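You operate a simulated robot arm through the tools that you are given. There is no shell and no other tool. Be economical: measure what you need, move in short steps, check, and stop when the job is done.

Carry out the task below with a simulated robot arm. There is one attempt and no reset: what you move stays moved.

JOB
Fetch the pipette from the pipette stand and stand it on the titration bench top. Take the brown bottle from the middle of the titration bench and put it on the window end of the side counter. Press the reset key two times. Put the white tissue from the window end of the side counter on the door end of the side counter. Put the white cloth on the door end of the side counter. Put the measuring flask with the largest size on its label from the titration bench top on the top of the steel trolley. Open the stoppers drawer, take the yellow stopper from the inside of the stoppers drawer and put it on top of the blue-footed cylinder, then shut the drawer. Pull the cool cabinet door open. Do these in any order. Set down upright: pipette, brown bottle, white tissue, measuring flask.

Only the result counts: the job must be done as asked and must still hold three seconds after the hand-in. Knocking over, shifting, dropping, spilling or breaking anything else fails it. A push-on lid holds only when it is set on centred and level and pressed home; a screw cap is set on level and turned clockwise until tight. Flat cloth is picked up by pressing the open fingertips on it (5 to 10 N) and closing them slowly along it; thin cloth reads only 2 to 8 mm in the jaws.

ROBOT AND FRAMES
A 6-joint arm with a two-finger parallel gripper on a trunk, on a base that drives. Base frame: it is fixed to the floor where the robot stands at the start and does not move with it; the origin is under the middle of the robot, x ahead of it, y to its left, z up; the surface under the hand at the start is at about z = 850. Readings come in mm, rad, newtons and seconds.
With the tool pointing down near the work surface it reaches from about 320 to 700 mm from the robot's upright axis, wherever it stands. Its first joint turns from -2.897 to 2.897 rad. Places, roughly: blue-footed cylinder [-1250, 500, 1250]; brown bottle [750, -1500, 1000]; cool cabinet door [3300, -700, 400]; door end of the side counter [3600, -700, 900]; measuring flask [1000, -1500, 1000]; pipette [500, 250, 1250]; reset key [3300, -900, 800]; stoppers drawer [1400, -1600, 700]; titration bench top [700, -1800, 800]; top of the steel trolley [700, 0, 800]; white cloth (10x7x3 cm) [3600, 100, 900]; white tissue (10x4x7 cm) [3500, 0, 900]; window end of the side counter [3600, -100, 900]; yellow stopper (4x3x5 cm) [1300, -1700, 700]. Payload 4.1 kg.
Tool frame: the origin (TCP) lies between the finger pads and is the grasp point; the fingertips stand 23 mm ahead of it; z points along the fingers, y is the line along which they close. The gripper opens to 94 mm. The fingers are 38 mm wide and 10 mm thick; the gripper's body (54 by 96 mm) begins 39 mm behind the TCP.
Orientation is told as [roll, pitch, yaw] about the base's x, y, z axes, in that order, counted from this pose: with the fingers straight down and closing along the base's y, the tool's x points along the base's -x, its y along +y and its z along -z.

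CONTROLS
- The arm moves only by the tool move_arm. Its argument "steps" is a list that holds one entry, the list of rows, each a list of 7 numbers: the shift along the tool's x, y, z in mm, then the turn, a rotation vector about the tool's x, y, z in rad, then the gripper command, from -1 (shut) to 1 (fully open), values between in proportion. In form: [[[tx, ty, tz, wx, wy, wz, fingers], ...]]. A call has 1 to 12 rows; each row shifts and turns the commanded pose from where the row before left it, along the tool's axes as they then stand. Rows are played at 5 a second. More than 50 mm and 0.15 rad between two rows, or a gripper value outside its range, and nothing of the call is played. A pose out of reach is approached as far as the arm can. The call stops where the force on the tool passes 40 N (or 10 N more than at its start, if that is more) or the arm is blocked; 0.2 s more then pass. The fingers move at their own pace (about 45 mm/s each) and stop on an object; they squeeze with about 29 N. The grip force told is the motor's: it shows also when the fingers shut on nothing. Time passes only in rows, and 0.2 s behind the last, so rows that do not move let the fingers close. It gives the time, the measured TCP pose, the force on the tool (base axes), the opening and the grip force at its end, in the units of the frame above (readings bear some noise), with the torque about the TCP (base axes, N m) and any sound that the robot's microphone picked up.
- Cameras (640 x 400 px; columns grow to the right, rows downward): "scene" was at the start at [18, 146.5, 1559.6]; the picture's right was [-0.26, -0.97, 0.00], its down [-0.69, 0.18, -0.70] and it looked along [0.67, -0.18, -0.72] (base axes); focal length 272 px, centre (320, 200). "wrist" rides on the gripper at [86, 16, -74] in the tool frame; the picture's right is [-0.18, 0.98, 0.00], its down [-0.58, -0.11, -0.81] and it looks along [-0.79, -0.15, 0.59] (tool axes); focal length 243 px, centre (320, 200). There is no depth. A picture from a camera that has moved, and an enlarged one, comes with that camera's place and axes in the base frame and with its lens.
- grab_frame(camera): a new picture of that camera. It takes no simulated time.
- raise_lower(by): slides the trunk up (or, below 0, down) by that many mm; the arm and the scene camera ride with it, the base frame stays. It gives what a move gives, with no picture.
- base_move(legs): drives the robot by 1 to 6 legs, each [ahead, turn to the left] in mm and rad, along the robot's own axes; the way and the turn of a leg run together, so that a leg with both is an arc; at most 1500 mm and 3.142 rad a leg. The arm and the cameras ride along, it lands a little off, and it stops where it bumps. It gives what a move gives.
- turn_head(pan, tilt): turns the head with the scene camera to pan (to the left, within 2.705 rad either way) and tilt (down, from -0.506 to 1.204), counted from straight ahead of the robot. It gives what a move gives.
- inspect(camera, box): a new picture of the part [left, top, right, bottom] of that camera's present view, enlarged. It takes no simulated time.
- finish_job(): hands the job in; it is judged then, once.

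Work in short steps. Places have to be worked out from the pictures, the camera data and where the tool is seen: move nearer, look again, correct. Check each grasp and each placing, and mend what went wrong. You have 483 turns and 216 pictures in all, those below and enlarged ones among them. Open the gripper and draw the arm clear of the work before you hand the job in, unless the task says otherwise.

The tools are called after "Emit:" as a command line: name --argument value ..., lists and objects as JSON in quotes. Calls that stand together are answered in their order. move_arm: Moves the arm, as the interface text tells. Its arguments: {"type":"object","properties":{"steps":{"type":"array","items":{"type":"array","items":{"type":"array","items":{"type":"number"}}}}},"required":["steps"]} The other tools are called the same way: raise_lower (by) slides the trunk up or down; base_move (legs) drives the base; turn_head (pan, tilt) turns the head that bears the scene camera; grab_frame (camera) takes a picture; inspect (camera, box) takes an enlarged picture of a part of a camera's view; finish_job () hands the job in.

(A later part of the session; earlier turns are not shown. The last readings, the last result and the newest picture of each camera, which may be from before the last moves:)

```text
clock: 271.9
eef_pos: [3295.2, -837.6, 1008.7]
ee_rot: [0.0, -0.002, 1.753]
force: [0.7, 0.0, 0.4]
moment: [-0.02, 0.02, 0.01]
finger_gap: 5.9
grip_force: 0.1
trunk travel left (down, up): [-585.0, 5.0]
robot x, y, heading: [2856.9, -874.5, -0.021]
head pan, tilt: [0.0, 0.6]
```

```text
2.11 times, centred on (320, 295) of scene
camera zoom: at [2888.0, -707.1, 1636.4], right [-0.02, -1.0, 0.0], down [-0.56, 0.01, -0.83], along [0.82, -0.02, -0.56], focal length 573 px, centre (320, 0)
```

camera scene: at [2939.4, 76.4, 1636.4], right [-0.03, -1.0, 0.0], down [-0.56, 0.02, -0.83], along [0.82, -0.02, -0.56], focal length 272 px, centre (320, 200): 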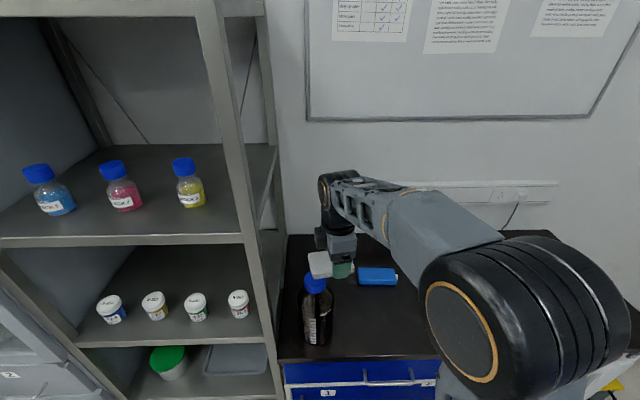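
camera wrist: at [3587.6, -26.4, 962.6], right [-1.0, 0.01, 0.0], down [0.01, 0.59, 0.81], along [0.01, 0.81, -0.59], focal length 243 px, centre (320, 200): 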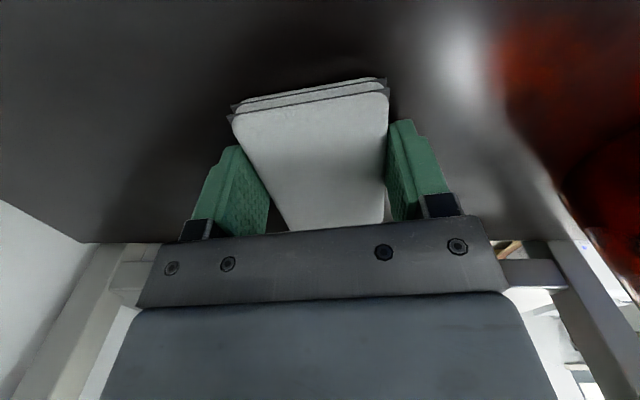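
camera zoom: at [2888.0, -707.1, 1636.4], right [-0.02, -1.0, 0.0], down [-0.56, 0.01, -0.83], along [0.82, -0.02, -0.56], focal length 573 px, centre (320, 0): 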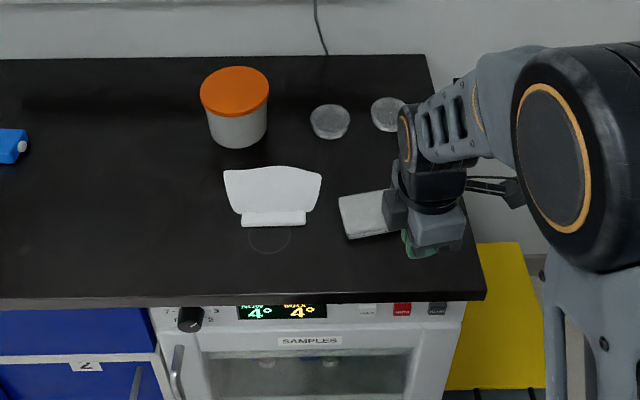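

Cloth is placed. For RESET: back off 260 mm, turn the tool horizontal (pointing +x, fingers shut, closing axis vertical).

Emit:
base_move --legs '[[-270, 0]]'

Emit:
move_arm --steps '[[[0, 0, 0, 0, 0, 0.09, -1], [0, 0, 0, 0, 0, 0.09, -1], [0, 0, 0, 0.143, 0, 0, -1], [0, 0, 0, 0.143, 0, 0, -1], [0, 0, 0, 0.143, 0, 0, -1], [0, 0, 0, 0.143, 0, 0, -1], [0, 0, 0, 0.143, 0, 0, -1], [0, 0, 0, 0, 0, 0, -1]]]'

Emit:
move_arm --steps '[[[0, 0, 0, 0.143, 0, 0, -1], [0, 0, 0, 0.143, 0, 0, -1], [0, 0, 0, 0.143, 0, 0, -1], [0, 0, 0, 0.143, 0, 0, -1], [0, 0, 0, 0.143, 0, 0, -1], [0, 0, 0, 0.14, 0, 0, -1], [0, 0, 0, 0, 0, 0, -1]]]'

Emit:
raise_lower --by -190

Emit:
grab_frame --camera "wrist"

Emit:
grab_frame --camera "scene"

```text
clock: 273.8
eef_pos: [3028.4, -831.9, 1009.1]
ee_rot: [-0.001, -0.002, 1.75]
force: [-0.1, -0.1, -1.6]
moment: [0.0, 0.0, 0.0]
finger_gap: 0.0
grip_force: 28.5
trunk travel left (down, up): [-585.0, 5.0]
robot x, y, heading: [2590.1, -871.2, -0.023]
head pan, tilt: [0.0, 0.6]
```

```text
clock: 275.6
eef_pos: [3027.3, -815.4, 1007.3]
ee_rot: [-0.62, -0.086, 1.614]
force: [0.2, -0.3, 0.2]
moment: [-0.01, 0.0, 0.02]
finger_gap: 0.3
grip_force: 29.6
out of reach, approached as far as the arm can: row 6, 7
trunk travel left (down, up): [-585.0, 5.0]
robot x, y, heading: [2590.0, -866.5, -0.023]
head pan, tilt: [0.0, 0.6]
```

```text
clock: 277.2
eef_pos: [3051.1, -829.2, 1003.7]
ee_rot: [-1.57, -0.002, 1.569]
force: [-0.2, -0.3, 0.4]
moment: [-0.02, 0.04, 0.02]
finger_gap: 0.0
grip_force: 29.1
out of reach, approached as far as the arm can: row 1, 2, 3
trunk travel left (down, up): [-585.0, 5.0]
robot x, y, heading: [2590.8, -864.8, -0.022]
head pan, tilt: [0.0, 0.6]
```

```text
clock: 279.3
eef_pos: [3052.7, -828.9, 814.4]
ee_rot: [-1.57, -0.001, 1.569]
force: [0.1, 0.4, 0.7]
moment: [-0.02, 0.05, -0.02]
finger_gap: 0.0
grip_force: 28.9
trunk travel left (down, up): [-395.0, 195.0]
robot x, y, heading: [2590.2, -868.5, -0.021]
head pan, tilt: [0.0, 0.6]
```

```text
91 pictures are left
camera wrist: at [2977.5, -916.7, 797.9], right [0.0, 0.19, -0.98], down [-0.81, 0.58, 0.11], along [0.59, 0.79, 0.15], focal length 243 px, centre (320, 200)
```

wrist: 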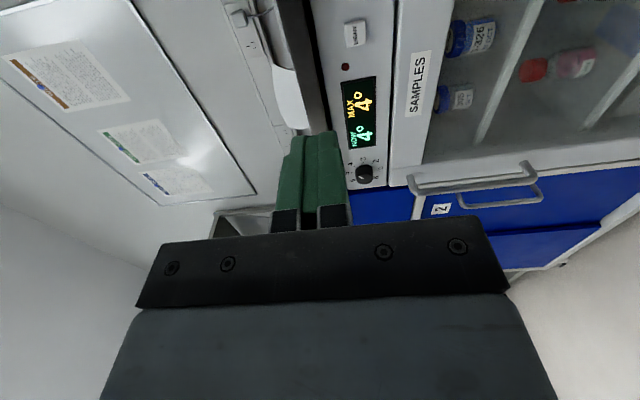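

```text
90 pictures are left
camera scene: at [2622.2, -701.5, 1446.5], right [-0.02, -1.0, 0.0], down [-0.56, 0.01, -0.83], along [0.82, -0.02, -0.56], focal length 272 px, centre (320, 200)
```

scene: 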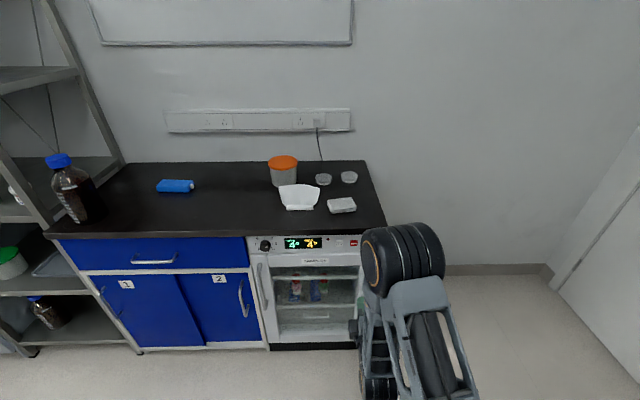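

Keys triangulate to x≈3328, z≈778; RESET at y≈−886. Bring the closed tip in line ~45 mm before it and look.

Emit:
move_arm --steps '[[[30, 18, 25, 0, 0, 0, -1], [27, 18, 35, 0, 0, 0, -1], [0, 0, 48, 0, 0, 0, -1], [0, 0, 48, 0, 0, 0, -1], [0, 0, 48, 0, 0, 0, -1], [0, 0, 0, 0, 0, 0, -1]]]'

Emit:
grab_frame --camera "wrist"

Emit:
inspect --camera "scene" --box '[300, 200, 440, 320]'

```text
clock: 280.7
eef_pos: [3252.3, -884.5, 778.5]
ee_rot: [-1.568, -0.002, 1.568]
force: [0.0, -0.2, -1.1]
moment: [-0.01, 0.0, 0.01]
finger_gap: 0.0
grip_force: 28.5
trunk travel left (down, up): [-395.0, 195.0]
robot x, y, heading: [2587.6, -871.3, -0.023]
head pan, tilt: [0.0, 0.6]
```

```text
89 pictures are left
camera wrist: at [3178.0, -972.1, 762.3], right [0.0, 0.19, -0.98], down [-0.81, 0.58, 0.11], along [0.59, 0.79, 0.15], focal length 243 px, centre (320, 200)
```

wrist: 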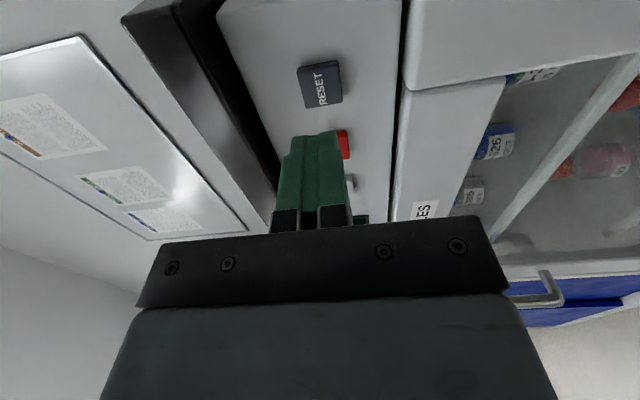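

```text
3.33 times, centred on (370, 260) of scene
camera zoom: at [2622.5, -701.5, 1446.4], right [-0.02, -1.0, 0.0], down [-0.56, 0.01, -0.82], along [0.82, -0.02, -0.57], focal length 907 px, centre (153, 0)
```

zoom: 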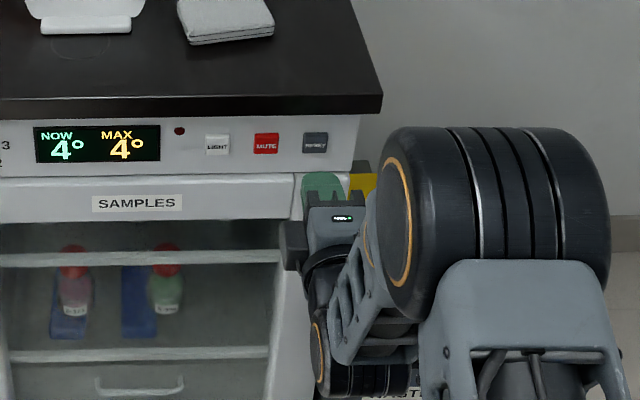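

Key at about (3335,−889,775). Align and advance to ~15 mm before it, then press gently by steps.

Emit:
move_arm --steps '[[[4, 3, 20, 0, 0, 0, -1], [0, 0, 20, 0, 0, 0, -1], [0, 0, 0, 0, 0, 0, -1]]]'

Emit:
grab_frame --camera "wrist"

```text
clock: 281.5
eef_pos: [3293.9, -888.5, 773.6]
ee_rot: [-1.567, -0.001, 1.568]
force: [0.0, -0.5, -0.7]
moment: [0.01, -0.04, 0.03]
finger_gap: 0.0
grip_force: 29.1
trunk travel left (down, up): [-395.0, 195.0]
robot x, y, heading: [2587.4, -871.4, -0.019]
head pan, tilt: [0.0, 0.6]
```

```text
87 pictures are left
camera wrist: at [3219.3, -976.6, 757.8], right [0.0, 0.19, -0.98], down [-0.81, 0.58, 0.11], along [0.59, 0.79, 0.15], focal length 243 px, centre (320, 200)
```

wrist: 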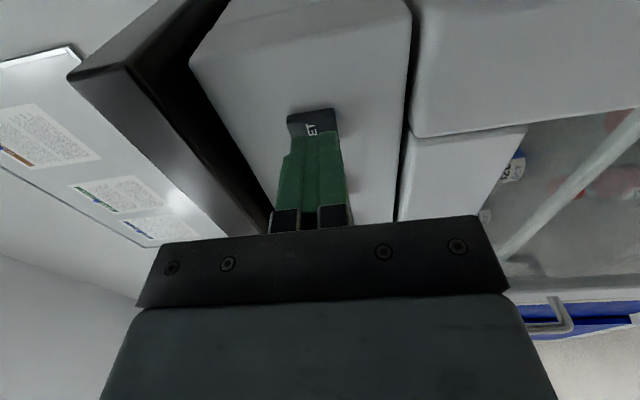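

The tip is aligned with the key. Press: advance by small steps and watch the force.

Emit:
move_arm --steps '[[[2, 0, 5, 0, 0, 0, -1], [0, 0, 3, 0, 0, 0, -1], [0, 0, 0, 0, 0, 0, -1]]]'

Emit:
move_arm --steps '[[[0, 0, 3, 0, 0, 0, -1], [0, 0, 0, 0, 0, 0, -1]]]'

```text
clock: 282.3
eef_pos: [3303.5, -891.8, 774.3]
ee_rot: [-1.569, -0.003, 1.569]
force: [-1.1, 0.0, -0.1]
moment: [-0.01, -0.02, 0.02]
finger_gap: 0.1
grip_force: 29.1
trunk travel left (down, up): [-395.0, 195.0]
robot x, y, heading: [2588.3, -863.9, -0.021]
head pan, tilt: [0.0, 0.6]
heard: click
```

```text
clock: 282.9
eef_pos: [3305.9, -890.3, 774.1]
ee_rot: [-1.569, -0.001, 1.569]
force: [-10.2, 1.0, -0.5]
moment: [0.01, 0.01, 0.05]
finger_gap: 0.0
grip_force: 29.1
trunk travel left (down, up): [-395.0, 195.0]
robot x, y, heading: [2588.9, -868.7, -0.019]
head pan, tilt: [0.0, 0.6]
```

One click heard. Retreat 15 mm fully off the key, then press a second time.

Emit:
move_arm --steps '[[[0, 0, -8, 0, 0, 0, -1], [0, 0, -8, 0, 0, 0, -1], [0, 0, 0, 0, 0, 0, -1], [0, 0, 0, 0, 0, 0, -1]]]'

Emit:
move_arm --steps '[[[0, 0, 7, 0, 0, 0, -1], [0, 0, 6, 0, 0, 0, -1], [0, 0, 0, 0, 0, 0, -1]]]'

```text
clock: 283.9
eef_pos: [3291.9, -892.5, 774.2]
ee_rot: [-1.568, -0.003, 1.569]
force: [-0.7, -0.1, 0.3]
moment: [0.04, 0.03, 0.0]
finger_gap: 0.1
grip_force: 29.0
trunk travel left (down, up): [-395.0, 195.0]
robot x, y, heading: [2590.4, -866.7, -0.027]
head pan, tilt: [0.0, 0.6]
```

```text
clock: 284.7
eef_pos: [3304.2, -892.2, 773.1]
ee_rot: [-1.569, -0.002, 1.568]
force: [-2.3, -1.3, 0.0]
moment: [-0.01, 0.0, 0.04]
finger_gap: 0.1
grip_force: 28.8
trunk travel left (down, up): [-395.0, 195.0]
robot x, y, heading: [2589.8, -868.1, -0.014]
head pan, tilt: [0.0, 0.6]
heard: click
```

Second click: RESET done. Retreat, roll the tool so it closes horizontally, and lower the trunk to the door-handle height.

Emit:
move_arm --steps '[[[0, 0, -45, 0, 0, 0, -1], [0, 0, -45, 0, 0, 0, -1], [0, 0, -45, 0, 0, 0, -1], [0, 0, 0, 0, 0, 0, -1]]]'

Emit:
move_arm --steps '[[[0, 0, 0, 0, 0, -0.143, 0], [0, 0, 0, 0, 0, -0.143, 0], [0, 0, 0, 0, 0, -0.143, 0], [0, 0, 0, 0, 0, -0.143, 0], [0, 0, 0, 0, 0, -0.143, 0], [0, 0, 0, 0, 0, -0.143, 0], [0, 0, 0, 0, 0, -0.143, 0], [0, 0, 0, 0, 0, -0.143, 0], [0, 0, 0, 0, 0, -0.143, 0], [0, 0, 0, 0, 0, -0.143, 0], [0, 0, 0, 0, 0, -0.141, 0], [0, 0, 0, 0, 0, 0, 0]]]'

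Emit:
raise_lower --by -170

Emit:
grab_frame --camera "wrist"

Emit:
grab_frame --camera "scene"

```text
clock: 285.7
eef_pos: [3167.3, -893.0, 774.8]
ee_rot: [-1.569, -0.002, 1.57]
force: [0.4, -0.6, 0.3]
moment: [0.01, -0.01, 0.04]
finger_gap: 0.1
grip_force: 29.4
trunk travel left (down, up): [-395.0, 195.0]
robot x, y, heading: [2592.1, -867.3, -0.021]
head pan, tilt: [0.0, 0.6]
```

```text
clock: 288.3
eef_pos: [3171.4, -895.6, 776.1]
ee_rot: [-1.55, 1.446, 1.595]
force: [0.0, -0.1, 0.4]
moment: [-0.01, -0.02, -0.03]
finger_gap: 47.2
grip_force: 0.0
out of reach, approached as far as the arm can: row 11
trunk travel left (down, up): [-395.0, 195.0]
robot x, y, heading: [2591.9, -864.7, -0.024]
head pan, tilt: [0.0, 0.6]
```

```text
clock: 290.2
eef_pos: [3170.8, -896.2, 606.3]
ee_rot: [-1.552, 1.446, 1.594]
force: [-0.6, 0.7, 0.1]
moment: [0.02, 0.01, 0.0]
finger_gap: 46.8
grip_force: 0.0
trunk travel left (down, up): [-225.0, 365.0]
robot x, y, heading: [2588.7, -868.6, -0.025]
head pan, tilt: [0.0, 0.6]
```

```text
86 pictures are left
camera wrist: at [3096.9, -923.9, 690.9], right [0.0, -0.95, -0.3], down [-0.81, 0.18, -0.56], along [0.59, 0.25, -0.77], focal length 243 px, centre (320, 200)
```

wrist: 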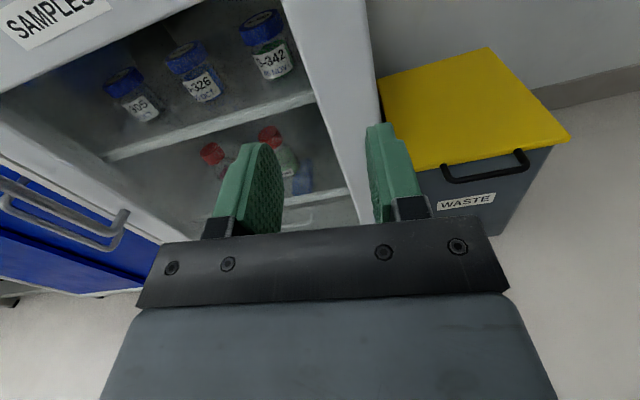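

```text
85 pictures are left
camera scene: at [2622.3, -701.5, 1276.5], right [-0.02, -1.0, 0.0], down [-0.56, 0.01, -0.83], along [0.82, -0.02, -0.56], focal length 272 px, centre (320, 200)
```

scene: 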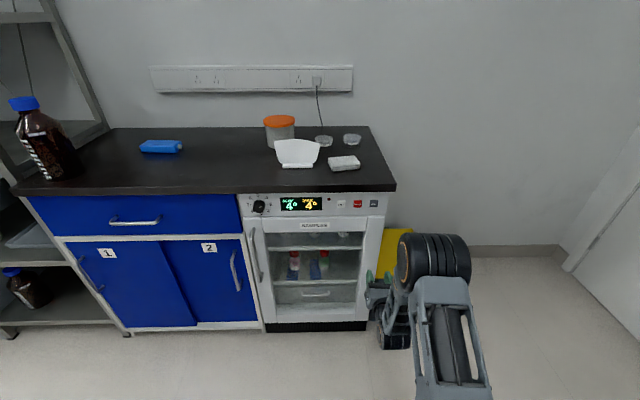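

Handle is a vertical bar ≈(3306,−485), z 440–700. Shift the base ~370 mm left so that the hand faces it.

Emit:
base_move --legs '[[0, 1.595], [370, 0], [0, -1.571]]'

Emit:
move_arm --steps '[[[0, 0, 0, 0, 0, -0.125, 0], [0, 0, 0, 0, 0, 0, 0]]]'

Emit:
grab_frame --camera "wrist"

Emit:
inspect --camera "scene" --box '[260, 180, 440, 320]'

```text
clock: 300.3
eef_pos: [3168.8, -496.3, 606.6]
ee_rot: [-1.551, 1.446, 1.63]
force: [-0.4, 0.0, -0.9]
moment: [0.0, -0.02, -0.01]
finger_gap: 47.1
grip_force: 0.2
trunk travel left (down, up): [-225.0, 365.0]
robot x, y, heading: [2589.2, -496.1, 0.016]
head pan, tilt: [0.0, 0.6]
```

```text
clock: 300.9
eef_pos: [3167.7, -495.5, 606.3]
ee_rot: [-1.551, 1.447, 1.63]
force: [-0.7, -0.4, 0.7]
moment: [0.03, 0.01, -0.01]
finger_gap: 46.9
grip_force: 0.1
out of reach, approached as far as the arm can: row 1
trunk travel left (down, up): [-225.0, 365.0]
robot x, y, heading: [2583.4, -491.2, 0.012]
head pan, tilt: [0.0, 0.6]
```

```text
84 pictures are left
camera wrist: at [3095.3, -527.4, 690.8], right [0.04, -0.95, -0.3], down [-0.81, 0.15, -0.56], along [0.58, 0.27, -0.77], focal length 243 px, centre (320, 200)
```

wrist: 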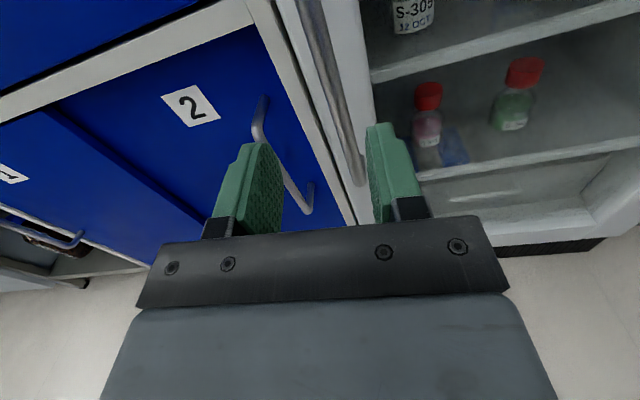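

```text
2.86 times, centred on (350, 250) of scene
camera zoom: at [2612.9, -322.6, 1276.4], right [0.01, -1.0, 0.0], down [-0.56, -0.01, -0.83], along [0.82, 0.01, -0.56], focal length 777 px, centre (234, 57)
```

zoom: 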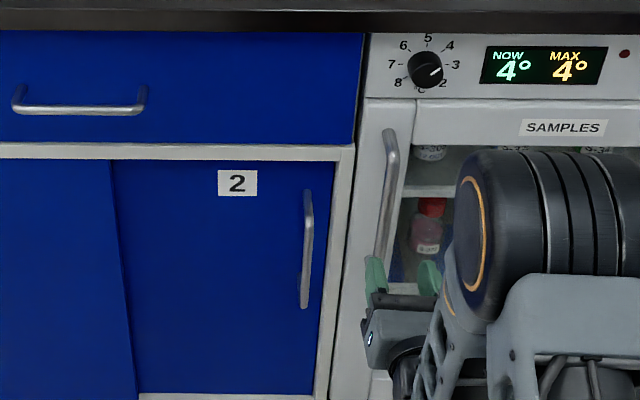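

The bar lies right ahead of the hand (≈(3285,−494)). Advance ~100 mm with open fingers and check.

Emit:
move_arm --steps '[[[0, 0, 40, 0, 0, 0, 0], [0, 0, 35, 0, 0, 0, 0], [0, 0, 20, 0, 0, 0, 0], [0, 0, 0, 0, 0, 0, 0]]]'

Emit:
grab_frame --camera "wrist"

```text
clock: 301.9
eef_pos: [3264.8, -491.5, 606.9]
ee_rot: [-1.55, 1.447, 1.634]
force: [-0.7, -0.1, 0.3]
moment: [0.0, 0.0, 0.03]
finger_gap: 47.0
grip_force: 0.1
trunk travel left (down, up): [-225.0, 365.0]
robot x, y, heading: [2586.7, -490.8, 0.016]
head pan, tilt: [0.0, 0.6]
```

```text
82 pictures are left
camera wrist: at [3192.4, -522.2, 690.3], right [0.04, -0.95, -0.3], down [-0.81, 0.15, -0.56], along [0.58, 0.27, -0.77], focal length 243 px, centre (320, 200)
```

wrist: 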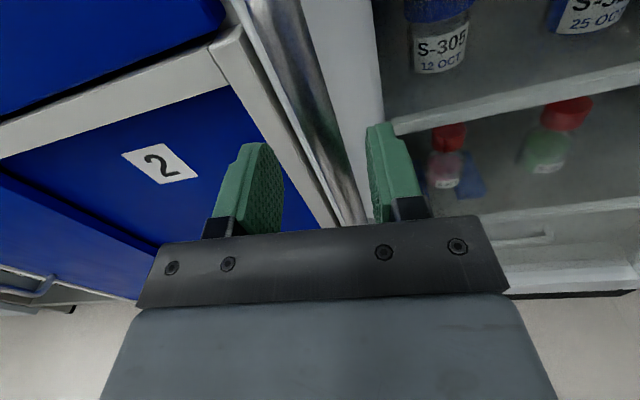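

Bar is between the fingers. Advance 14 mm more and close.

Emit:
move_arm --steps '[[[0, 0, 14, 0, 0, 0, 0], [0, 0, 0, 0, 0, 0, -0.5], [0, 0, 0, 0, 0, 0, -1], [0, 0, 0, 0, 0, 0, -1], [0, 0, 0, 0, 0, 0, -1]]]'

```text
clock: 303.1
eef_pos: [3278.1, -496.1, 603.2]
ee_rot: [-1.535, 1.445, 1.638]
force: [3.7, -35.0, -4.2]
moment: [-1.88, 0.2, -0.25]
finger_gap: 20.4
grip_force: 45.2
trunk travel left (down, up): [-225.0, 365.0]
robot x, y, heading: [2586.2, -489.0, 0.007]
head pan, tilt: [0.0, 0.6]
```

Gripped but with a sideways push of 35 N; shift the tool a few mm toward −y to centre it.

Emit:
move_arm --steps '[[[0, 4, 0, 0, 0, 0, -1], [0, 0, 0, 0, 0, 0, -1]]]'

```text
clock: 303.7
eef_pos: [3278.2, -496.6, 603.1]
ee_rot: [-1.534, 1.444, 1.645]
force: [2.4, -24.4, -7.7]
moment: [-1.75, -0.02, -0.15]
finger_gap: 20.1
grip_force: 44.4
trunk travel left (down, up): [-225.0, 365.0]
robot x, y, heading: [2587.1, -489.6, 0.012]
head pan, tilt: [0.0, 0.6]
```

Emit:
move_arm --steps '[[[0, 6, 0, 0, 0, 0, -1], [0, 0, 0, 0, 0, 0, -1], [0, 0, 0, 0, 0, 0, -1]]]'

Emit:
grab_frame --camera "wrist"

```text
clock: 304.5
eef_pos: [3277.7, -497.7, 604.1]
ee_rot: [-1.542, 1.449, 1.648]
force: [-1.4, 21.9, -2.6]
moment: [-1.59, 0.83, 0.12]
finger_gap: 20.2
grip_force: 44.8
trunk travel left (down, up): [-225.0, 365.0]
robot x, y, heading: [2586.1, -489.3, 0.024]
head pan, tilt: [0.0, 0.6]
```

```text
81 pictures are left
camera wrist: at [3205.3, -528.6, 688.5], right [0.05, -0.95, -0.3], down [-0.82, 0.14, -0.56], along [0.58, 0.27, -0.77], focal length 243 px, centre (320, 200)
```

wrist: 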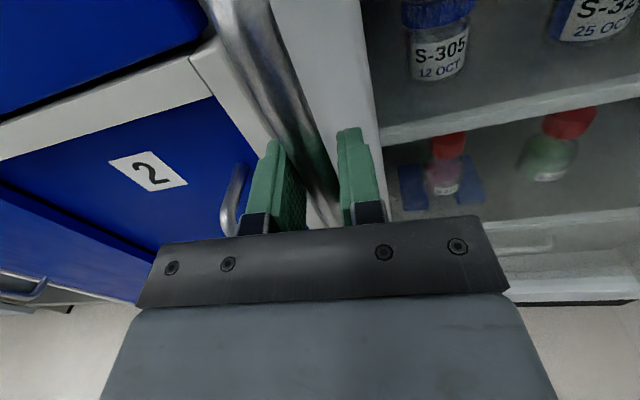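

Bar firmly gripped (20 mm). Relieve 2.5 mm and pull back gently.

Emit:
move_arm --steps '[[[0, -2.5, 0, 0, 0, 0, -1], [0, 0, -8, 0, 0, 0, -1], [0, 0, -8, 0, 0, 0, -1], [0, 0, -8, 0, 0, 0, -1], [0, 0, 0, 0, 0, 0, -1]]]'

```text
clock: 305.7
eef_pos: [3253.7, -501.2, 603.1]
ee_rot: [-1.537, 1.448, 1.642]
force: [-0.6, 16.5, -8.9]
moment: [-1.82, -0.61, 0.09]
finger_gap: 20.6
grip_force: 45.0
trunk travel left (down, up): [-225.0, 365.0]
robot x, y, heading: [2588.8, -492.7, 0.015]
head pan, tilt: [0.0, 0.6]
```

The door follows easily. Continue along its arc: back along the tool while turning with the door.

Emit:
move_arm --steps '[[[0, -1.5, -14, 0.04, 0, 0, -1], [0, 0, -16, 0.04, 0, 0, -1], [0, 0, -16, 0.04, 0, 0, -1], [0, 0, -16, 0.04, 0, 0, -1], [0, 0, 0, 0, 0, 0, -1]]]'

Emit:
grab_frame --camera "scene"

```text
clock: 306.5
eef_pos: [3215.3, -510.3, 604.1]
ee_rot: [-1.617, 1.447, 1.642]
force: [3.5, -13.9, -8.2]
moment: [-1.98, -0.32, -0.22]
finger_gap: 20.2
grip_force: 44.8
trunk travel left (down, up): [-225.0, 365.0]
robot x, y, heading: [2587.9, -490.4, 0.001]
head pan, tilt: [0.0, 0.6]
stopped in row 3: the force on the tool passed its limit at 46 N (the readings are from after the stop); the commanded pose is now the measured one
```

```text
80 pictures are left
camera scene: at [2616.3, -323.7, 1276.6], right [0.0, -1.0, 0.0], down [-0.57, 0.0, -0.82], along [0.82, 0.0, -0.57], focal length 272 px, centre (320, 200)
```

scene: 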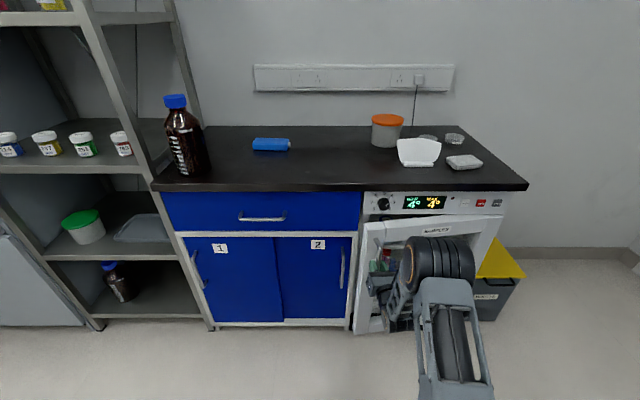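

Door is open ~9°; my tool lags in rotation. Turn it by 0.08 to match and go on in smaller steps.

Emit:
move_arm --steps '[[[0, 1, 0, 0.04, 0, 0, -1], [0, 1, 0, 0.04, 0, 0, -1], [0, 0, -10, 0.025, 0, 0, -1], [0, 0, -10, 0.025, 0, 0, -1], [0, 0, -10, 0.025, 0, 0, -1], [0, 0, -10, 0.025, 0, 0, -1], [0, 0, 0, 0, 0, 0, -1]]]'

```text
clock: 308.2
eef_pos: [3178.4, -524.1, 603.8]
ee_rot: [-1.842, 1.448, 1.589]
force: [2.4, -8.1, -9.1]
moment: [-1.8, -1.04, -0.12]
finger_gap: 20.1
grip_force: 44.7
trunk travel left (down, up): [-225.0, 365.0]
robot x, y, heading: [2590.8, -490.5, -0.008]
head pan, tilt: [0.0, 0.6]
stopped in row 7: the force on the tool passed its limit at 40 N (the readings are from after the stop); the commanded pose is now the measured one
```

Continue the arc.

Emit:
move_arm --steps '[[[0, 1, -10, 0.02, 0, 0, -1], [0, 0.5, -10, 0.025, 0, 0, -1], [0, 0.5, -10, 0.025, 0, 0, -1], [0, 0.5, -10, 0.025, 0, 0, -1], [0, 0.5, -10, 0.025, 0, 0, -1], [0, 0.5, -10, 0.025, 0, 0, -1], [0, 0, 0, 0, 0, 0, -1]]]'

Emit:
move_arm --steps '[[[0, 1, -10, 0.025, 0, 0, -1], [0, 0.5, -10, 0.025, 0, 0, -1], [0, 0.5, -10, 0.025, 0, 0, -1], [0, 0.5, -10, 0.025, 0, 0, -1], [0, 0.5, -10, 0.025, 0, 0, -1], [0, 0.5, -10, 0.025, 0, 0, -1], [0, 0, 0, 0, 0, 0, -1]]]'

```text
clock: 309.8
eef_pos: [3123.8, -548.6, 604.3]
ee_rot: [-2.078, 1.451, 1.49]
force: [2.3, -4.5, -1.5]
moment: [-1.94, -0.55, -0.07]
finger_gap: 19.5
grip_force: 45.3
trunk travel left (down, up): [-225.0, 365.0]
robot x, y, heading: [2584.8, -492.8, -0.004]
head pan, tilt: [0.0, 0.6]
stopped in row 7: the force on the tool passed its limit at 41 N (the readings are from after the stop); the commanded pose is now the measured one
```

```text
clock: 311.2
eef_pos: [3076.2, -581.8, 603.5]
ee_rot: [-2.281, 1.448, 1.427]
force: [-2.0, 2.7, 6.5]
moment: [-2.15, -0.31, -0.09]
finger_gap: 19.2
grip_force: 45.1
trunk travel left (down, up): [-225.0, 365.0]
robot x, y, heading: [2586.9, -488.0, -0.005]
head pan, tilt: [0.0, 0.6]
stopped in row 6: the force on the tool passed its limit at 41 N (the readings are from after the stop); the commanded pose is now the measured one
```

Door ≈32° open. Keep going.

Emit:
move_arm --steps '[[[0, 0.5, -10, 0.025, 0, 0, -1], [0, 0.5, -10, 0.025, 0, 0, -1], [0, 0.5, -10, 0.025, 0, 0, -1], [0, 0.5, -10, 0.025, 0, 0, -1], [0, 0.5, -10, 0.025, 0, 0, -1], [0, 0.5, -10, 0.025, 0, 0, -1], [0, 0, 0, 0, 0, 0, -1]]]'

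Emit:
move_arm --steps '[[[0, 0.5, -10, 0.025, 0, 0, -1], [0, 0.5, -10, 0.025, 0, 0, -1], [0, 0.5, -10, 0.025, 0, 0, -1], [0, 0.5, -10, 0.025, 0, 0, -1], [0, 0.5, -10, 0.025, 0, 0, -1], [0, 0.5, -10, 0.025, 0, 0, -1], [0, 0, 0, 0, 0, 0, -1]]]'

Emit:
grab_frame --camera "scene"

```text
clock: 312.2
eef_pos: [3046.2, -605.8, 603.0]
ee_rot: [-2.468, 1.448, 1.333]
force: [-3.4, 3.8, 9.6]
moment: [-2.06, -0.45, -0.07]
finger_gap: 18.4
grip_force: 45.0
trunk travel left (down, up): [-225.0, 365.0]
robot x, y, heading: [2590.4, -490.9, -0.009]
head pan, tilt: [0.0, 0.6]
stopped in row 5: the force on the tool passed its limit at 42 N (the readings are from after the stop); the commanded pose is now the measured one
```

```text
clock: 313.1
eef_pos: [3020.7, -631.8, 600.4]
ee_rot: [-2.63, 1.445, 1.255]
force: [-5.5, 5.8, 13.9]
moment: [-1.78, -0.9, 0.0]
finger_gap: 17.9
grip_force: 45.2
trunk travel left (down, up): [-225.0, 365.0]
robot x, y, heading: [2590.5, -492.0, -0.008]
head pan, tilt: [0.0, 0.6]
stopped in row 4: the force on the tool passed its limit at 47 N (the readings are from after the stop); the commanded pose is now the measured one
```

```text
79 pictures are left
camera scene: at [2615.8, -322.9, 1275.9], right [-0.01, -1.0, 0.0], down [-0.56, 0.0, -0.83], along [0.83, -0.01, -0.56], focal length 272 px, centre (320, 200)
```

scene: 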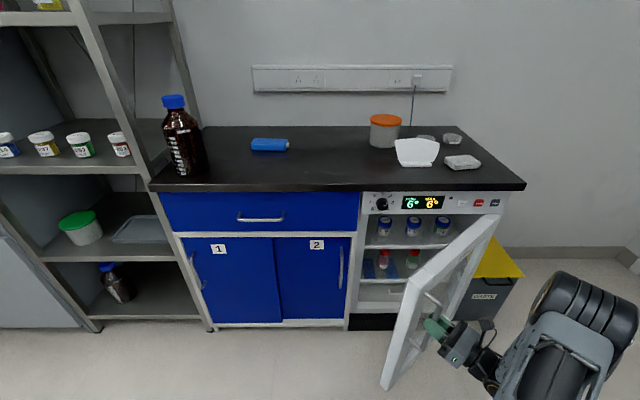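

Door ≈48° open. Release the handle and back off along the tool axis.

Emit:
move_arm --steps '[[[0, 0, 0, 0, 0, 0, 0.2], [0, 0, 0, 0, 0, 0, 0.2], [0, 0, 0, 0, 0, 0, 0.2], [0, 0, -30, 0, 0, 0, 0.2], [0, 0, -40, 0, 0, 0, 0.2], [0, 0, 0, 0, 0, 0, -1], [0, 0, 0, 0, 0, 0, -1]]]'

Emit:
grab_frame --camera "scene"

```text
clock: 314.7
eef_pos: [2968.8, -678.4, 594.4]
ee_rot: [-2.57, 1.444, 1.312]
force: [0.0, -0.1, -0.7]
moment: [0.0, 0.03, -0.01]
finger_gap: 3.4
grip_force: 0.0
trunk travel left (down, up): [-225.0, 365.0]
robot x, y, heading: [2585.6, -488.3, -0.01]
head pan, tilt: [0.0, 0.6]
```

```text
78 pictures are left
camera scene: at [2617.2, -323.9, 1276.4], right [-0.01, -1.0, 0.0], down [-0.56, 0.0, -0.83], along [0.83, -0.01, -0.56], focal length 272 px, centre (320, 200)
```

scene: 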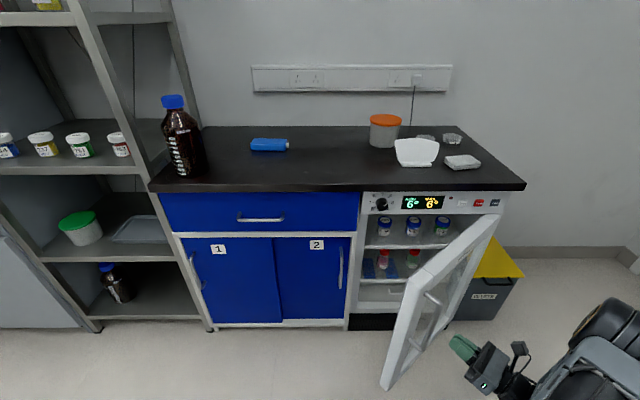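

The door stays at ~47°. Swing the tool back to +x, go round the free edge to the inner side, and push it farther open.

Emit:
move_arm --steps '[[[0, 0, -40, 0, 0, 0, -1], [0, 0, 0, -0.14, 0, 0, -1], [0, 0, 0, -0.14, 0, 0, -1], [0, 0, 0, -0.14, 0, 0, -1], [0, 0, 0, -0.14, 0, 0, -1], [0, 0, 0, -0.14, 0, 0, -1], [0, 0, 0, -0.14, 0, 0, -1], [0, 0, 0, 0, 0, 0, -1]]]'

Emit:
move_arm --steps '[[[0, -45, 0, 0, 0, 0, -1], [0, -45, 0, 0, 0, 0, -1], [0, -45, 0, 0, 0, 0, -1], [0, -45, 0, 0, 0, 0, -1], [0, -45, 0, 0, 0, 0, -1], [0, 0, 0, 0, 0, 0, -1]]]'

Emit:
grab_frame --camera "scene"

```text
clock: 316.5
eef_pos: [2974.5, -774.0, 627.6]
ee_rot: [-1.716, 1.439, 1.323]
force: [0.5, 0.1, 0.6]
moment: [-0.02, 0.02, 0.01]
finger_gap: 0.1
grip_force: 28.7
out of reach, approached as far as the arm can: row 3, 4, 5, 6, 7
trunk travel left (down, up): [-225.0, 365.0]
robot x, y, heading: [2588.5, -488.8, -0.008]
head pan, tilt: [0.0, 0.6]
```

```text
clock: 317.9
eef_pos: [3046.1, -590.5, 699.5]
ee_rot: [-1.709, 1.435, 1.328]
force: [-0.1, -0.4, 0.0]
moment: [0.02, -0.01, 0.0]
finger_gap: 0.1
grip_force: 28.9
out of reach, approached as far as the arm can: row 1, 2, 3, 4, 5
trunk travel left (down, up): [-225.0, 365.0]
robot x, y, heading: [2587.7, -492.1, -0.011]
head pan, tilt: [0.0, 0.6]
```

```text
77 pictures are left
camera scene: at [2617.2, -323.7, 1276.4], right [-0.01, -1.0, 0.0], down [-0.56, 0.0, -0.83], along [0.83, -0.01, -0.56], focal length 272 px, centre (320, 200)
```

scene: 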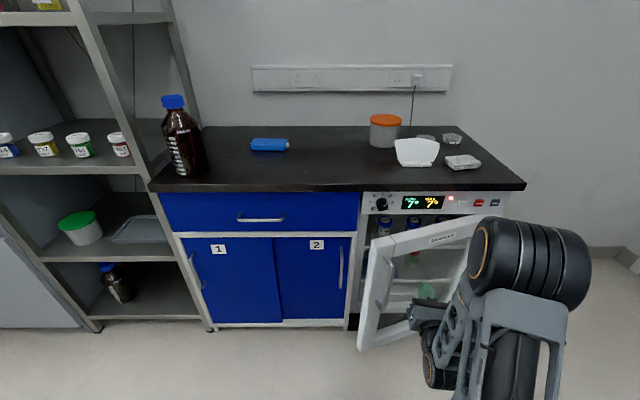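

My hand pushed the door back a bit. Back the base off 250 mm so the arm has room, then move the hand to the left of the door's edge.

Emit:
base_move --legs '[[-250, 0]]'

Emit:
move_arm --steps '[[[-20, -45, 0, 0, 0, 0, -1], [-20, -45, 0, 0, 0, 0, -1], [-20, -45, 0, 0, 0, 0, -1], [-20, -40, 20, 0, 0, 0, -1], [0, 0, 30, 0, 0, 0, -1], [0, 0, 40, 0, 0, 0, -1], [0, 0, 40, 0, 0, 0, -1], [0, 0, 0, 0, 0, 0, -1]]]'

Emit:
grab_frame --camera "scene"

```text
clock: 319.7
eef_pos: [2794.9, -590.4, 699.7]
ee_rot: [-1.71, 1.434, 1.328]
force: [0.2, 0.9, 0.0]
moment: [0.01, 0.0, 0.0]
finger_gap: 0.0
grip_force: 29.6
trunk travel left (down, up): [-225.0, 365.0]
robot x, y, heading: [2335.8, -488.9, -0.012]
head pan, tilt: [0.0, 0.6]
```

```text
clock: 321.5
eef_pos: [2917.8, -438.8, 628.6]
ee_rot: [-1.697, 1.4, 1.35]
force: [0.3, -0.6, -0.1]
moment: [0.03, 0.02, -0.01]
finger_gap: 0.0
grip_force: 28.3
out of reach, approached as far as the arm can: row 6, 7
trunk travel left (down, up): [-225.0, 365.0]
robot x, y, heading: [2338.4, -490.7, -0.004]
head pan, tilt: [0.0, 0.6]
```

```text
76 pictures are left
camera scene: at [2366.9, -321.7, 1276.4], right [-0.01, -1.0, 0.0], down [-0.56, 0.0, -0.83], along [0.83, -0.01, -0.56], focal length 272 px, centre (320, 200)
```

scene: 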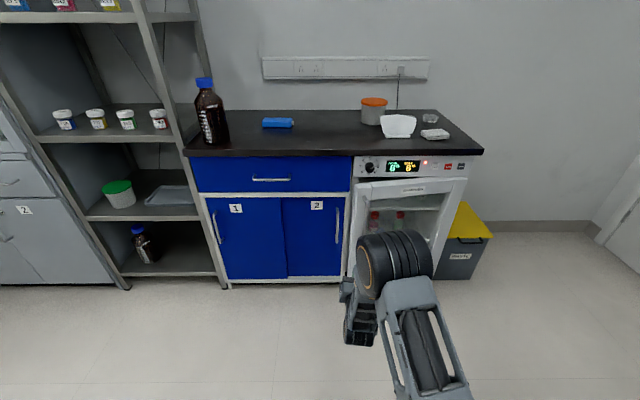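

Check the door's state closely.

Emit:
inspect --camera "scene" --box '[320, 140, 500, 300]'

Emit:
grab_frame --camera "wrist"

```text
2.50 times, centred on (410, 220) of scene
camera zoom: at [2366.9, -321.7, 1276.4], right [-0.01, -1.0, 0.0], down [-0.56, 0.0, -0.83], along [0.83, -0.01, -0.56], focal length 680 px, centre (95, 150)
```

zoom: 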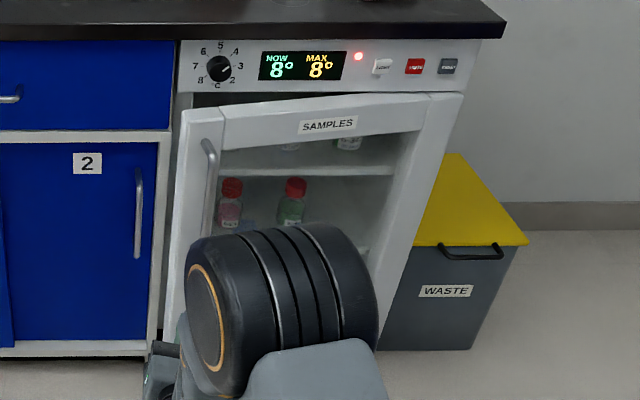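

```text
74 pictures are left
camera wrist: at [2840.1, -463.5, 710.4], right [-0.08, -0.93, -0.35], down [-0.77, 0.28, -0.57], along [0.63, 0.22, -0.74], focal length 243 px, centre (320, 200)
```

wrist: 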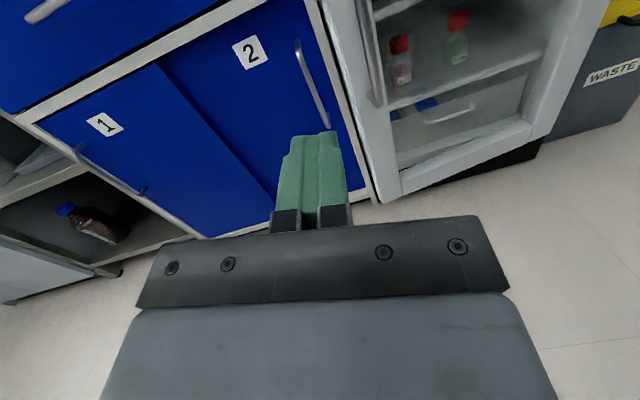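

Door is ~9° open, handle ≈(3222,−507). I'll regrip it: drive 195 mm ahead, turn the tool +0.28 to match, and line up.

Emit:
base_move --legs '[[195, 0]]'

Emit:
move_arm --steps '[[[0, 0, -30, 0.14, 0, 0, 0], [0, 0, 0, 0.14, 0, 0, 0], [-12, 30, 0, 0, 0, 0, 0], [-12, 30, 0, 0, 0, 0, 0], [0, 0, 0, 0, 0, 0, 0]]]'

Emit:
grab_frame --camera "wrist"

```text
clock: 323.1
eef_pos: [3119.4, -441.8, 629.2]
ee_rot: [-1.698, 1.4, 1.348]
force: [-0.2, 0.3, 1.1]
moment: [-0.01, 0.04, 0.02]
finger_gap: 0.2
grip_force: 29.1
trunk travel left (down, up): [-225.0, 365.0]
robot x, y, heading: [2538.0, -492.9, -0.013]
head pan, tilt: [0.0, 0.6]
```

```text
clock: 324.3
eef_pos: [3102.6, -490.9, 596.3]
ee_rot: [-1.979, 1.399, 1.347]
force: [0.1, -0.8, 0.0]
moment: [0.01, 0.0, 0.02]
finger_gap: 47.3
grip_force: 0.1
trunk travel left (down, up): [-225.0, 365.0]
robot x, y, heading: [2535.0, -489.5, -0.006]
head pan, tilt: [0.0, 0.6]
```

```text
73 pictures are left
camera wrist: at [3029.4, -535.9, 675.2], right [0.19, -0.92, -0.34], down [-0.79, 0.06, -0.61], along [0.58, 0.38, -0.72], focal length 243 px, centre (320, 200)
```

wrist: 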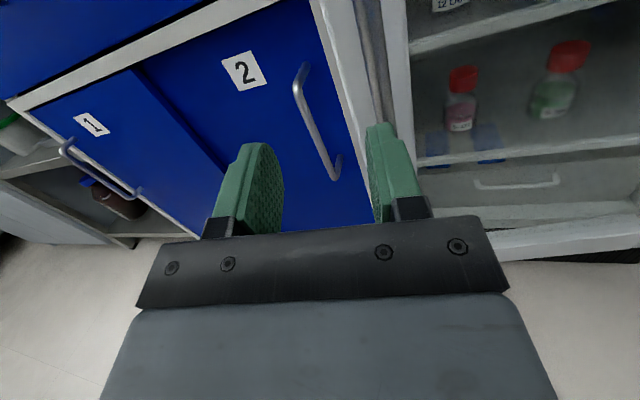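

Bar is ~34 mm to the right of the tool line. Shift, advance and grip.

Emit:
move_arm --steps '[[[0, 34, 0, 0, 0, 0, 0], [0, 0, 40, 0, 0, 0, 0], [0, 0, 40, 0, 0, 0, 0], [0, 0, 14, 0, 0, 0, 0], [0, 0, 0, 0, 0, 0, 0]]]'

Emit:
grab_frame --camera "wrist"

```text
clock: 325.5
eef_pos: [3200.3, -507.7, 595.8]
ee_rot: [-1.977, 1.399, 1.349]
force: [-0.3, -0.3, 0.1]
moment: [0.01, 0.02, 0.02]
finger_gap: 47.2
grip_force: 0.0
trunk travel left (down, up): [-225.0, 365.0]
robot x, y, heading: [2536.3, -486.7, -0.009]
head pan, tilt: [0.0, 0.6]
```

```text
72 pictures are left
camera wrist: at [3127.5, -552.7, 673.7], right [0.19, -0.92, -0.34], down [-0.79, 0.06, -0.61], along [0.58, 0.38, -0.72], focal length 243 px, centre (320, 200)
```

wrist: 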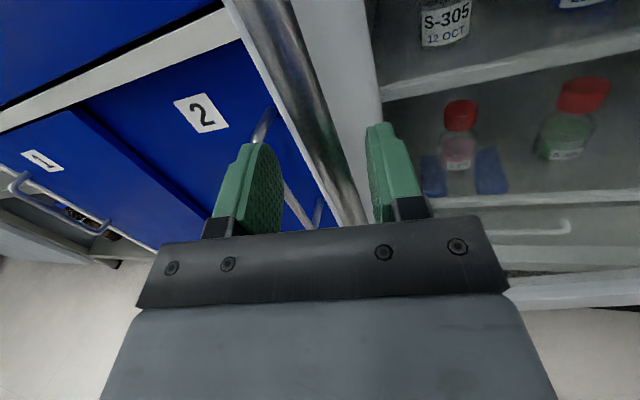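

Bar between fingers: advance 14 mm, close.

Emit:
move_arm --steps '[[[0, 4, 14, 0, 0, 0, 0], [0, 0, 0, 0, 0, 0, -0.5], [0, 0, 0, 0, 0, 0, -1], [0, 0, 0, 0, 0, 0, -1], [0, 0, 0, 0, 0, 0, -1]]]'

Emit:
move_arm --steps '[[[0, 1, -10, 0.025, 0, 0, -1], [0, 0.5, -10, 0.025, 0, 0, -1], [0, 0.5, -10, 0.025, 0, 0, -1], [0, 0.5, -10, 0.025, 0, 0, -1], [0, 0.5, -10, 0.025, 0, 0, -1], [0, 0, 0, 0, 0, 0, -1]]]'

```text
clock: 326.7
eef_pos: [3214.6, -511.0, 595.0]
ee_rot: [-1.98, 1.401, 1.344]
force: [2.8, -12.6, -1.6]
moment: [-1.98, -0.11, -0.03]
finger_gap: 21.9
grip_force: 44.8
trunk travel left (down, up): [-225.0, 365.0]
robot x, y, heading: [2541.3, -489.1, -0.01]
head pan, tilt: [0.0, 0.6]
```

```text
clock: 328.3
eef_pos: [3169.1, -527.4, 595.7]
ee_rot: [-2.149, 1.399, 1.29]
force: [2.7, -7.1, -2.6]
moment: [-1.95, -0.41, -0.02]
finger_gap: 21.0
grip_force: 44.5
trunk travel left (down, up): [-225.0, 365.0]
robot x, y, heading: [2539.8, -489.6, -0.014]
head pan, tilt: [0.0, 0.6]
stopped in row 6: the force on the tool passed its limit at 40 N (the readings are from after the stop); the commanded pose is now the measured one
```

Good; keep pulling along the arc.

Emit:
move_arm --steps '[[[0, 1, -10, 0.025, 0, 0, -1], [0, 0.5, -10, 0.025, 0, 0, -1], [0, 0.5, -10, 0.025, 0, 0, -1], [0, 0.5, -10, 0.025, 0, 0, -1], [0, 0.5, -10, 0.025, 0, 0, -1], [0, 0.5, -10, 0.025, 0, 0, -1]]]'

Emit:
move_arm --steps '[[[0, 1, -10, 0.025, 0, 0, -1], [0, 0.5, -10, 0.025, 0, 0, -1], [0, 0.5, -10, 0.025, 0, 0, -1], [0, 0.5, -10, 0.025, 0, 0, -1], [0, 0.5, -10, 0.025, 0, 0, -1], [0, 0.5, -10, 0.025, 0, 0, -1]]]'

Emit:
move_arm --steps '[[[0, 1, -10, 0.025, 0, 0, -1], [0, 0.5, -10, 0.025, 0, 0, -1], [0, 0.5, -10, 0.025, 0, 0, -1], [0, 0.5, -10, 0.025, 0, 0, -1], [0, 0.5, -10, 0.025, 0, 0, -1], [0, 0.5, -10, 0.025, 0, 0, -1]]]'

Emit:
move_arm --steps '[[[0, 1, -10, 0.025, 0, 0, -1], [0, 0.5, -10, 0.025, 0, 0, -1], [0, 0.5, -10, 0.025, 0, 0, -1], [0, 0.5, -10, 0.025, 0, 0, -1], [0, 0.5, -10, 0.025, 0, 0, -1], [0, 0.5, -10, 0.025, 0, 0, -1]]]'

```text
clock: 329.6
eef_pos: [3123.9, -550.5, 594.7]
ee_rot: [-2.385, 1.398, 1.191]
force: [-0.6, 2.1, 8.5]
moment: [-2.26, -0.04, 0.0]
finger_gap: 20.1
grip_force: 45.0
trunk travel left (down, up): [-225.0, 365.0]
robot x, y, heading: [2536.8, -491.6, -0.01]
head pan, tilt: [0.0, 0.6]
stopped in row 6: the force on the tool passed its limit at 41 N (the readings are from after the stop); the commanded pose is now the measured one
```

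```text
clock: 330.5
eef_pos: [3095.9, -566.6, 593.3]
ee_rot: [-2.531, 1.393, 1.121]
force: [-2.8, 4.8, 13.2]
moment: [-2.13, -0.16, 0.06]
finger_gap: 19.7
grip_force: 45.1
trunk travel left (down, up): [-225.0, 365.0]
robot x, y, heading: [2534.1, -490.4, -0.017]
head pan, tilt: [0.0, 0.6]
stopped in row 4: the force on the tool passed its limit at 40 N (the readings are from after the stop); the commanded pose is now the measured one
```

```text
clock: 331.6
eef_pos: [3059.0, -594.1, 587.9]
ee_rot: [-2.684, 1.39, 1.076]
force: [-4.2, 5.7, 11.6]
moment: [-1.9, -0.53, 0.01]
finger_gap: 18.6
grip_force: 45.1
trunk travel left (down, up): [-225.0, 365.0]
robot x, y, heading: [2539.8, -492.8, -0.022]
head pan, tilt: [0.0, 0.6]
stopped in row 5: the force on the tool passed its limit at 40 N (the readings are from after the stop); the commanded pose is now the measured one
```

```text
clock: 332.8
eef_pos: [3026.8, -625.0, 584.2]
ee_rot: [-2.844, 1.386, 1.025]
force: [-6.4, 5.6, 13.3]
moment: [-1.86, -0.87, -0.06]
finger_gap: 17.9
grip_force: 45.0
trunk travel left (down, up): [-225.0, 365.0]
robot x, y, heading: [2539.0, -491.2, -0.016]
head pan, tilt: [0.0, 0.6]
stopped in row 5: the force on the tool passed its limit at 48 N (the readings are from after the stop); the commanded pose is now the measured one
```

Continue a few more strokes with a small upward correction.

Emit:
move_arm --steps '[[[3, 0, -8, 0.025, 0, 0, -1], [1, 0.5, -10, 0.025, 0, 0, -1], [1, 0.5, -10, 0.025, 0, 0, -1], [1, 0.5, -10, 0.025, 0, 0, -1], [1, 0.5, -10, 0.025, 0, 0, -1]]]'

Emit:
move_arm --steps '[[[2, 0, -8, 0.025, 0, 0, -1], [1, 0.5, -10, 0.025, 0, 0, -1], [1, 0.5, -10, 0.025, 0, 0, -1], [1, 0.5, -10, 0.025, 0, 0, -1], [1, 0.5, -10, 0.025, 0, 0, -1]]]'

Emit:
move_arm --steps '[[[2, 0, -8, 0.025, 0, 0, -1], [1, 0.5, -10, 0.025, 0, 0, -1], [1, 0.5, -10, 0.025, 0, 0, -1], [1, 0.5, -10, 0.025, 0, 0, -1], [1, 0.5, -10, 0.025, 0, 0, -1]]]'

```text
clock: 334.0
eef_pos: [2996.1, -663.0, 585.2]
ee_rot: [-2.959, 1.382, 1.03]
force: [13.4, -10.3, 26.1]
moment: [-1.88, -0.77, -0.15]
finger_gap: 16.9
grip_force: 45.1
trunk travel left (down, up): [-225.0, 365.0]
robot x, y, heading: [2536.9, -491.1, -0.021]
head pan, tilt: [0.0, 0.6]
```

```text
clock: 334.6
eef_pos: [2987.0, -674.3, 583.4]
ee_rot: [-3.039, 1.386, 0.989]
force: [-5.6, 3.4, 6.9]
moment: [-1.75, -1.05, -0.16]
finger_gap: 16.1
grip_force: 44.5
trunk travel left (down, up): [-225.0, 365.0]
robot x, y, heading: [2536.0, -490.0, -0.022]
head pan, tilt: [0.0, 0.6]
stopped in row 2: the force on the tool passed its limit at 43 N (the readings are from after the stop); the commanded pose is now the measured one
```

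```text
clock: 335.8
eef_pos: [2960.8, -715.8, 584.5]
ee_rot: [3.14, 1.381, 1.006]
force: [-4.7, 2.2, 12.6]
moment: [-0.89, 0.9, -0.1]
finger_gap: 15.6
grip_force: 45.2
trunk travel left (down, up): [-225.0, 365.0]
robot x, y, heading: [2538.7, -490.7, -0.021]
head pan, tilt: [0.0, 0.6]
stopped in row 5: the force on the tool passed its limit at 41 N (the readings are from after the stop); the commanded pose is now the measured one
```

≈58° open. A few more strokes.

Emit:
move_arm --steps '[[[2, 0, -8, 0.025, 0, 0, -1], [1, 0.5, -10, 0.025, 0, 0, -1], [1, 0.5, -10, 0.025, 0, 0, -1], [1, 0.5, -10, 0.025, 0, 0, -1], [1, 0.5, -10, 0.025, 0, 0, -1]]]'

Emit:
move_arm --steps '[[[2, 0, -8, 0.025, 0, 0, -1], [1, 0.5, -10, 0.025, 0, 0, -1], [1, 0.5, -10, 0.025, 0, 0, -1], [1, 0.5, -10, 0.025, 0, 0, -1], [1, 0.5, -10, 0.025, 0, 0, -1]]]'

Emit:
move_arm --steps '[[[2, 0, -8, 0.025, 0, 0, -1], [1, 0.5, -10, 0.025, 0, 0, -1], [1, 0.5, -10, 0.025, 0, 0, -1], [1, 0.5, -10, 0.025, 0, 0, -1], [1, 0.5, -10, 0.025, 0, 0, -1]]]'

Emit:
grab_frame --camera "scene"

```text
clock: 337.1
eef_pos: [2939.1, -759.6, 581.8]
ee_rot: [3.022, 1.381, 1.012]
force: [-5.0, 1.8, 16.1]
moment: [0.09, 2.1, 0.08]
finger_gap: 16.4
grip_force: 44.7
trunk travel left (down, up): [-225.0, 365.0]
robot x, y, heading: [2539.2, -491.8, -0.023]
head pan, tilt: [0.0, 0.6]
stopped in row 5: the force on the tool passed its limit at 40 N (the readings are from after the stop); the commanded pose is now the measured one
```

```text
clock: 337.6
eef_pos: [2938.5, -761.8, 582.4]
ee_rot: [2.936, 1.391, 0.956]
force: [8.0, -2.6, 2.9]
moment: [0.99, 1.81, 0.03]
finger_gap: 16.9
grip_force: 44.9
out of reach, approached as far as the arm can: row 2
trunk travel left (down, up): [-225.0, 365.0]
robot x, y, heading: [2539.9, -490.9, -0.011]
head pan, tilt: [0.0, 0.6]
stopped in row 2: the force on the tool passed its limit at 51 N (the readings are from after the stop); the commanded pose is now the measured one
```

```text
clock: 338.1
eef_pos: [2939.0, -760.5, 582.2]
ee_rot: [2.864, 1.4, 0.898]
force: [13.2, -4.6, -7.0]
moment: [1.55, 1.5, -0.09]
finger_gap: 17.4
grip_force: 45.2
out of reach, approached as far as the arm can: row 1, 2
trunk travel left (down, up): [-225.0, 365.0]
robot x, y, heading: [2543.1, -486.2, -0.016]
head pan, tilt: [0.0, 0.6]
stopped in row 2: the force on the tool passed its limit at 48 N (the readings are from after the stop); the commanded pose is now the measured one
```

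```text
71 pictures are left
camera scene: at [2573.3, -325.2, 1276.3], right [-0.02, -1.0, 0.0], down [-0.57, 0.01, -0.82], along [0.82, -0.01, -0.57], focal length 272 px, centre (320, 200)
```

scene: 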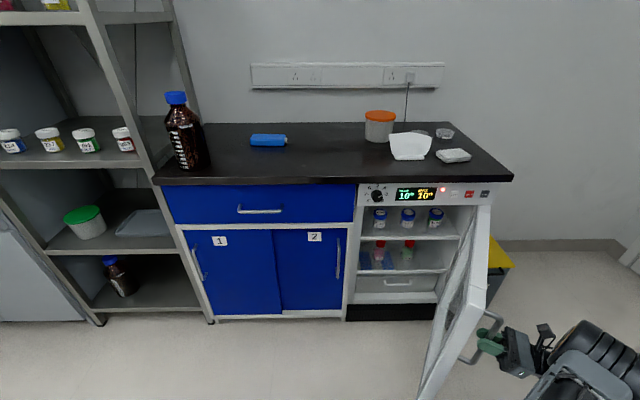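

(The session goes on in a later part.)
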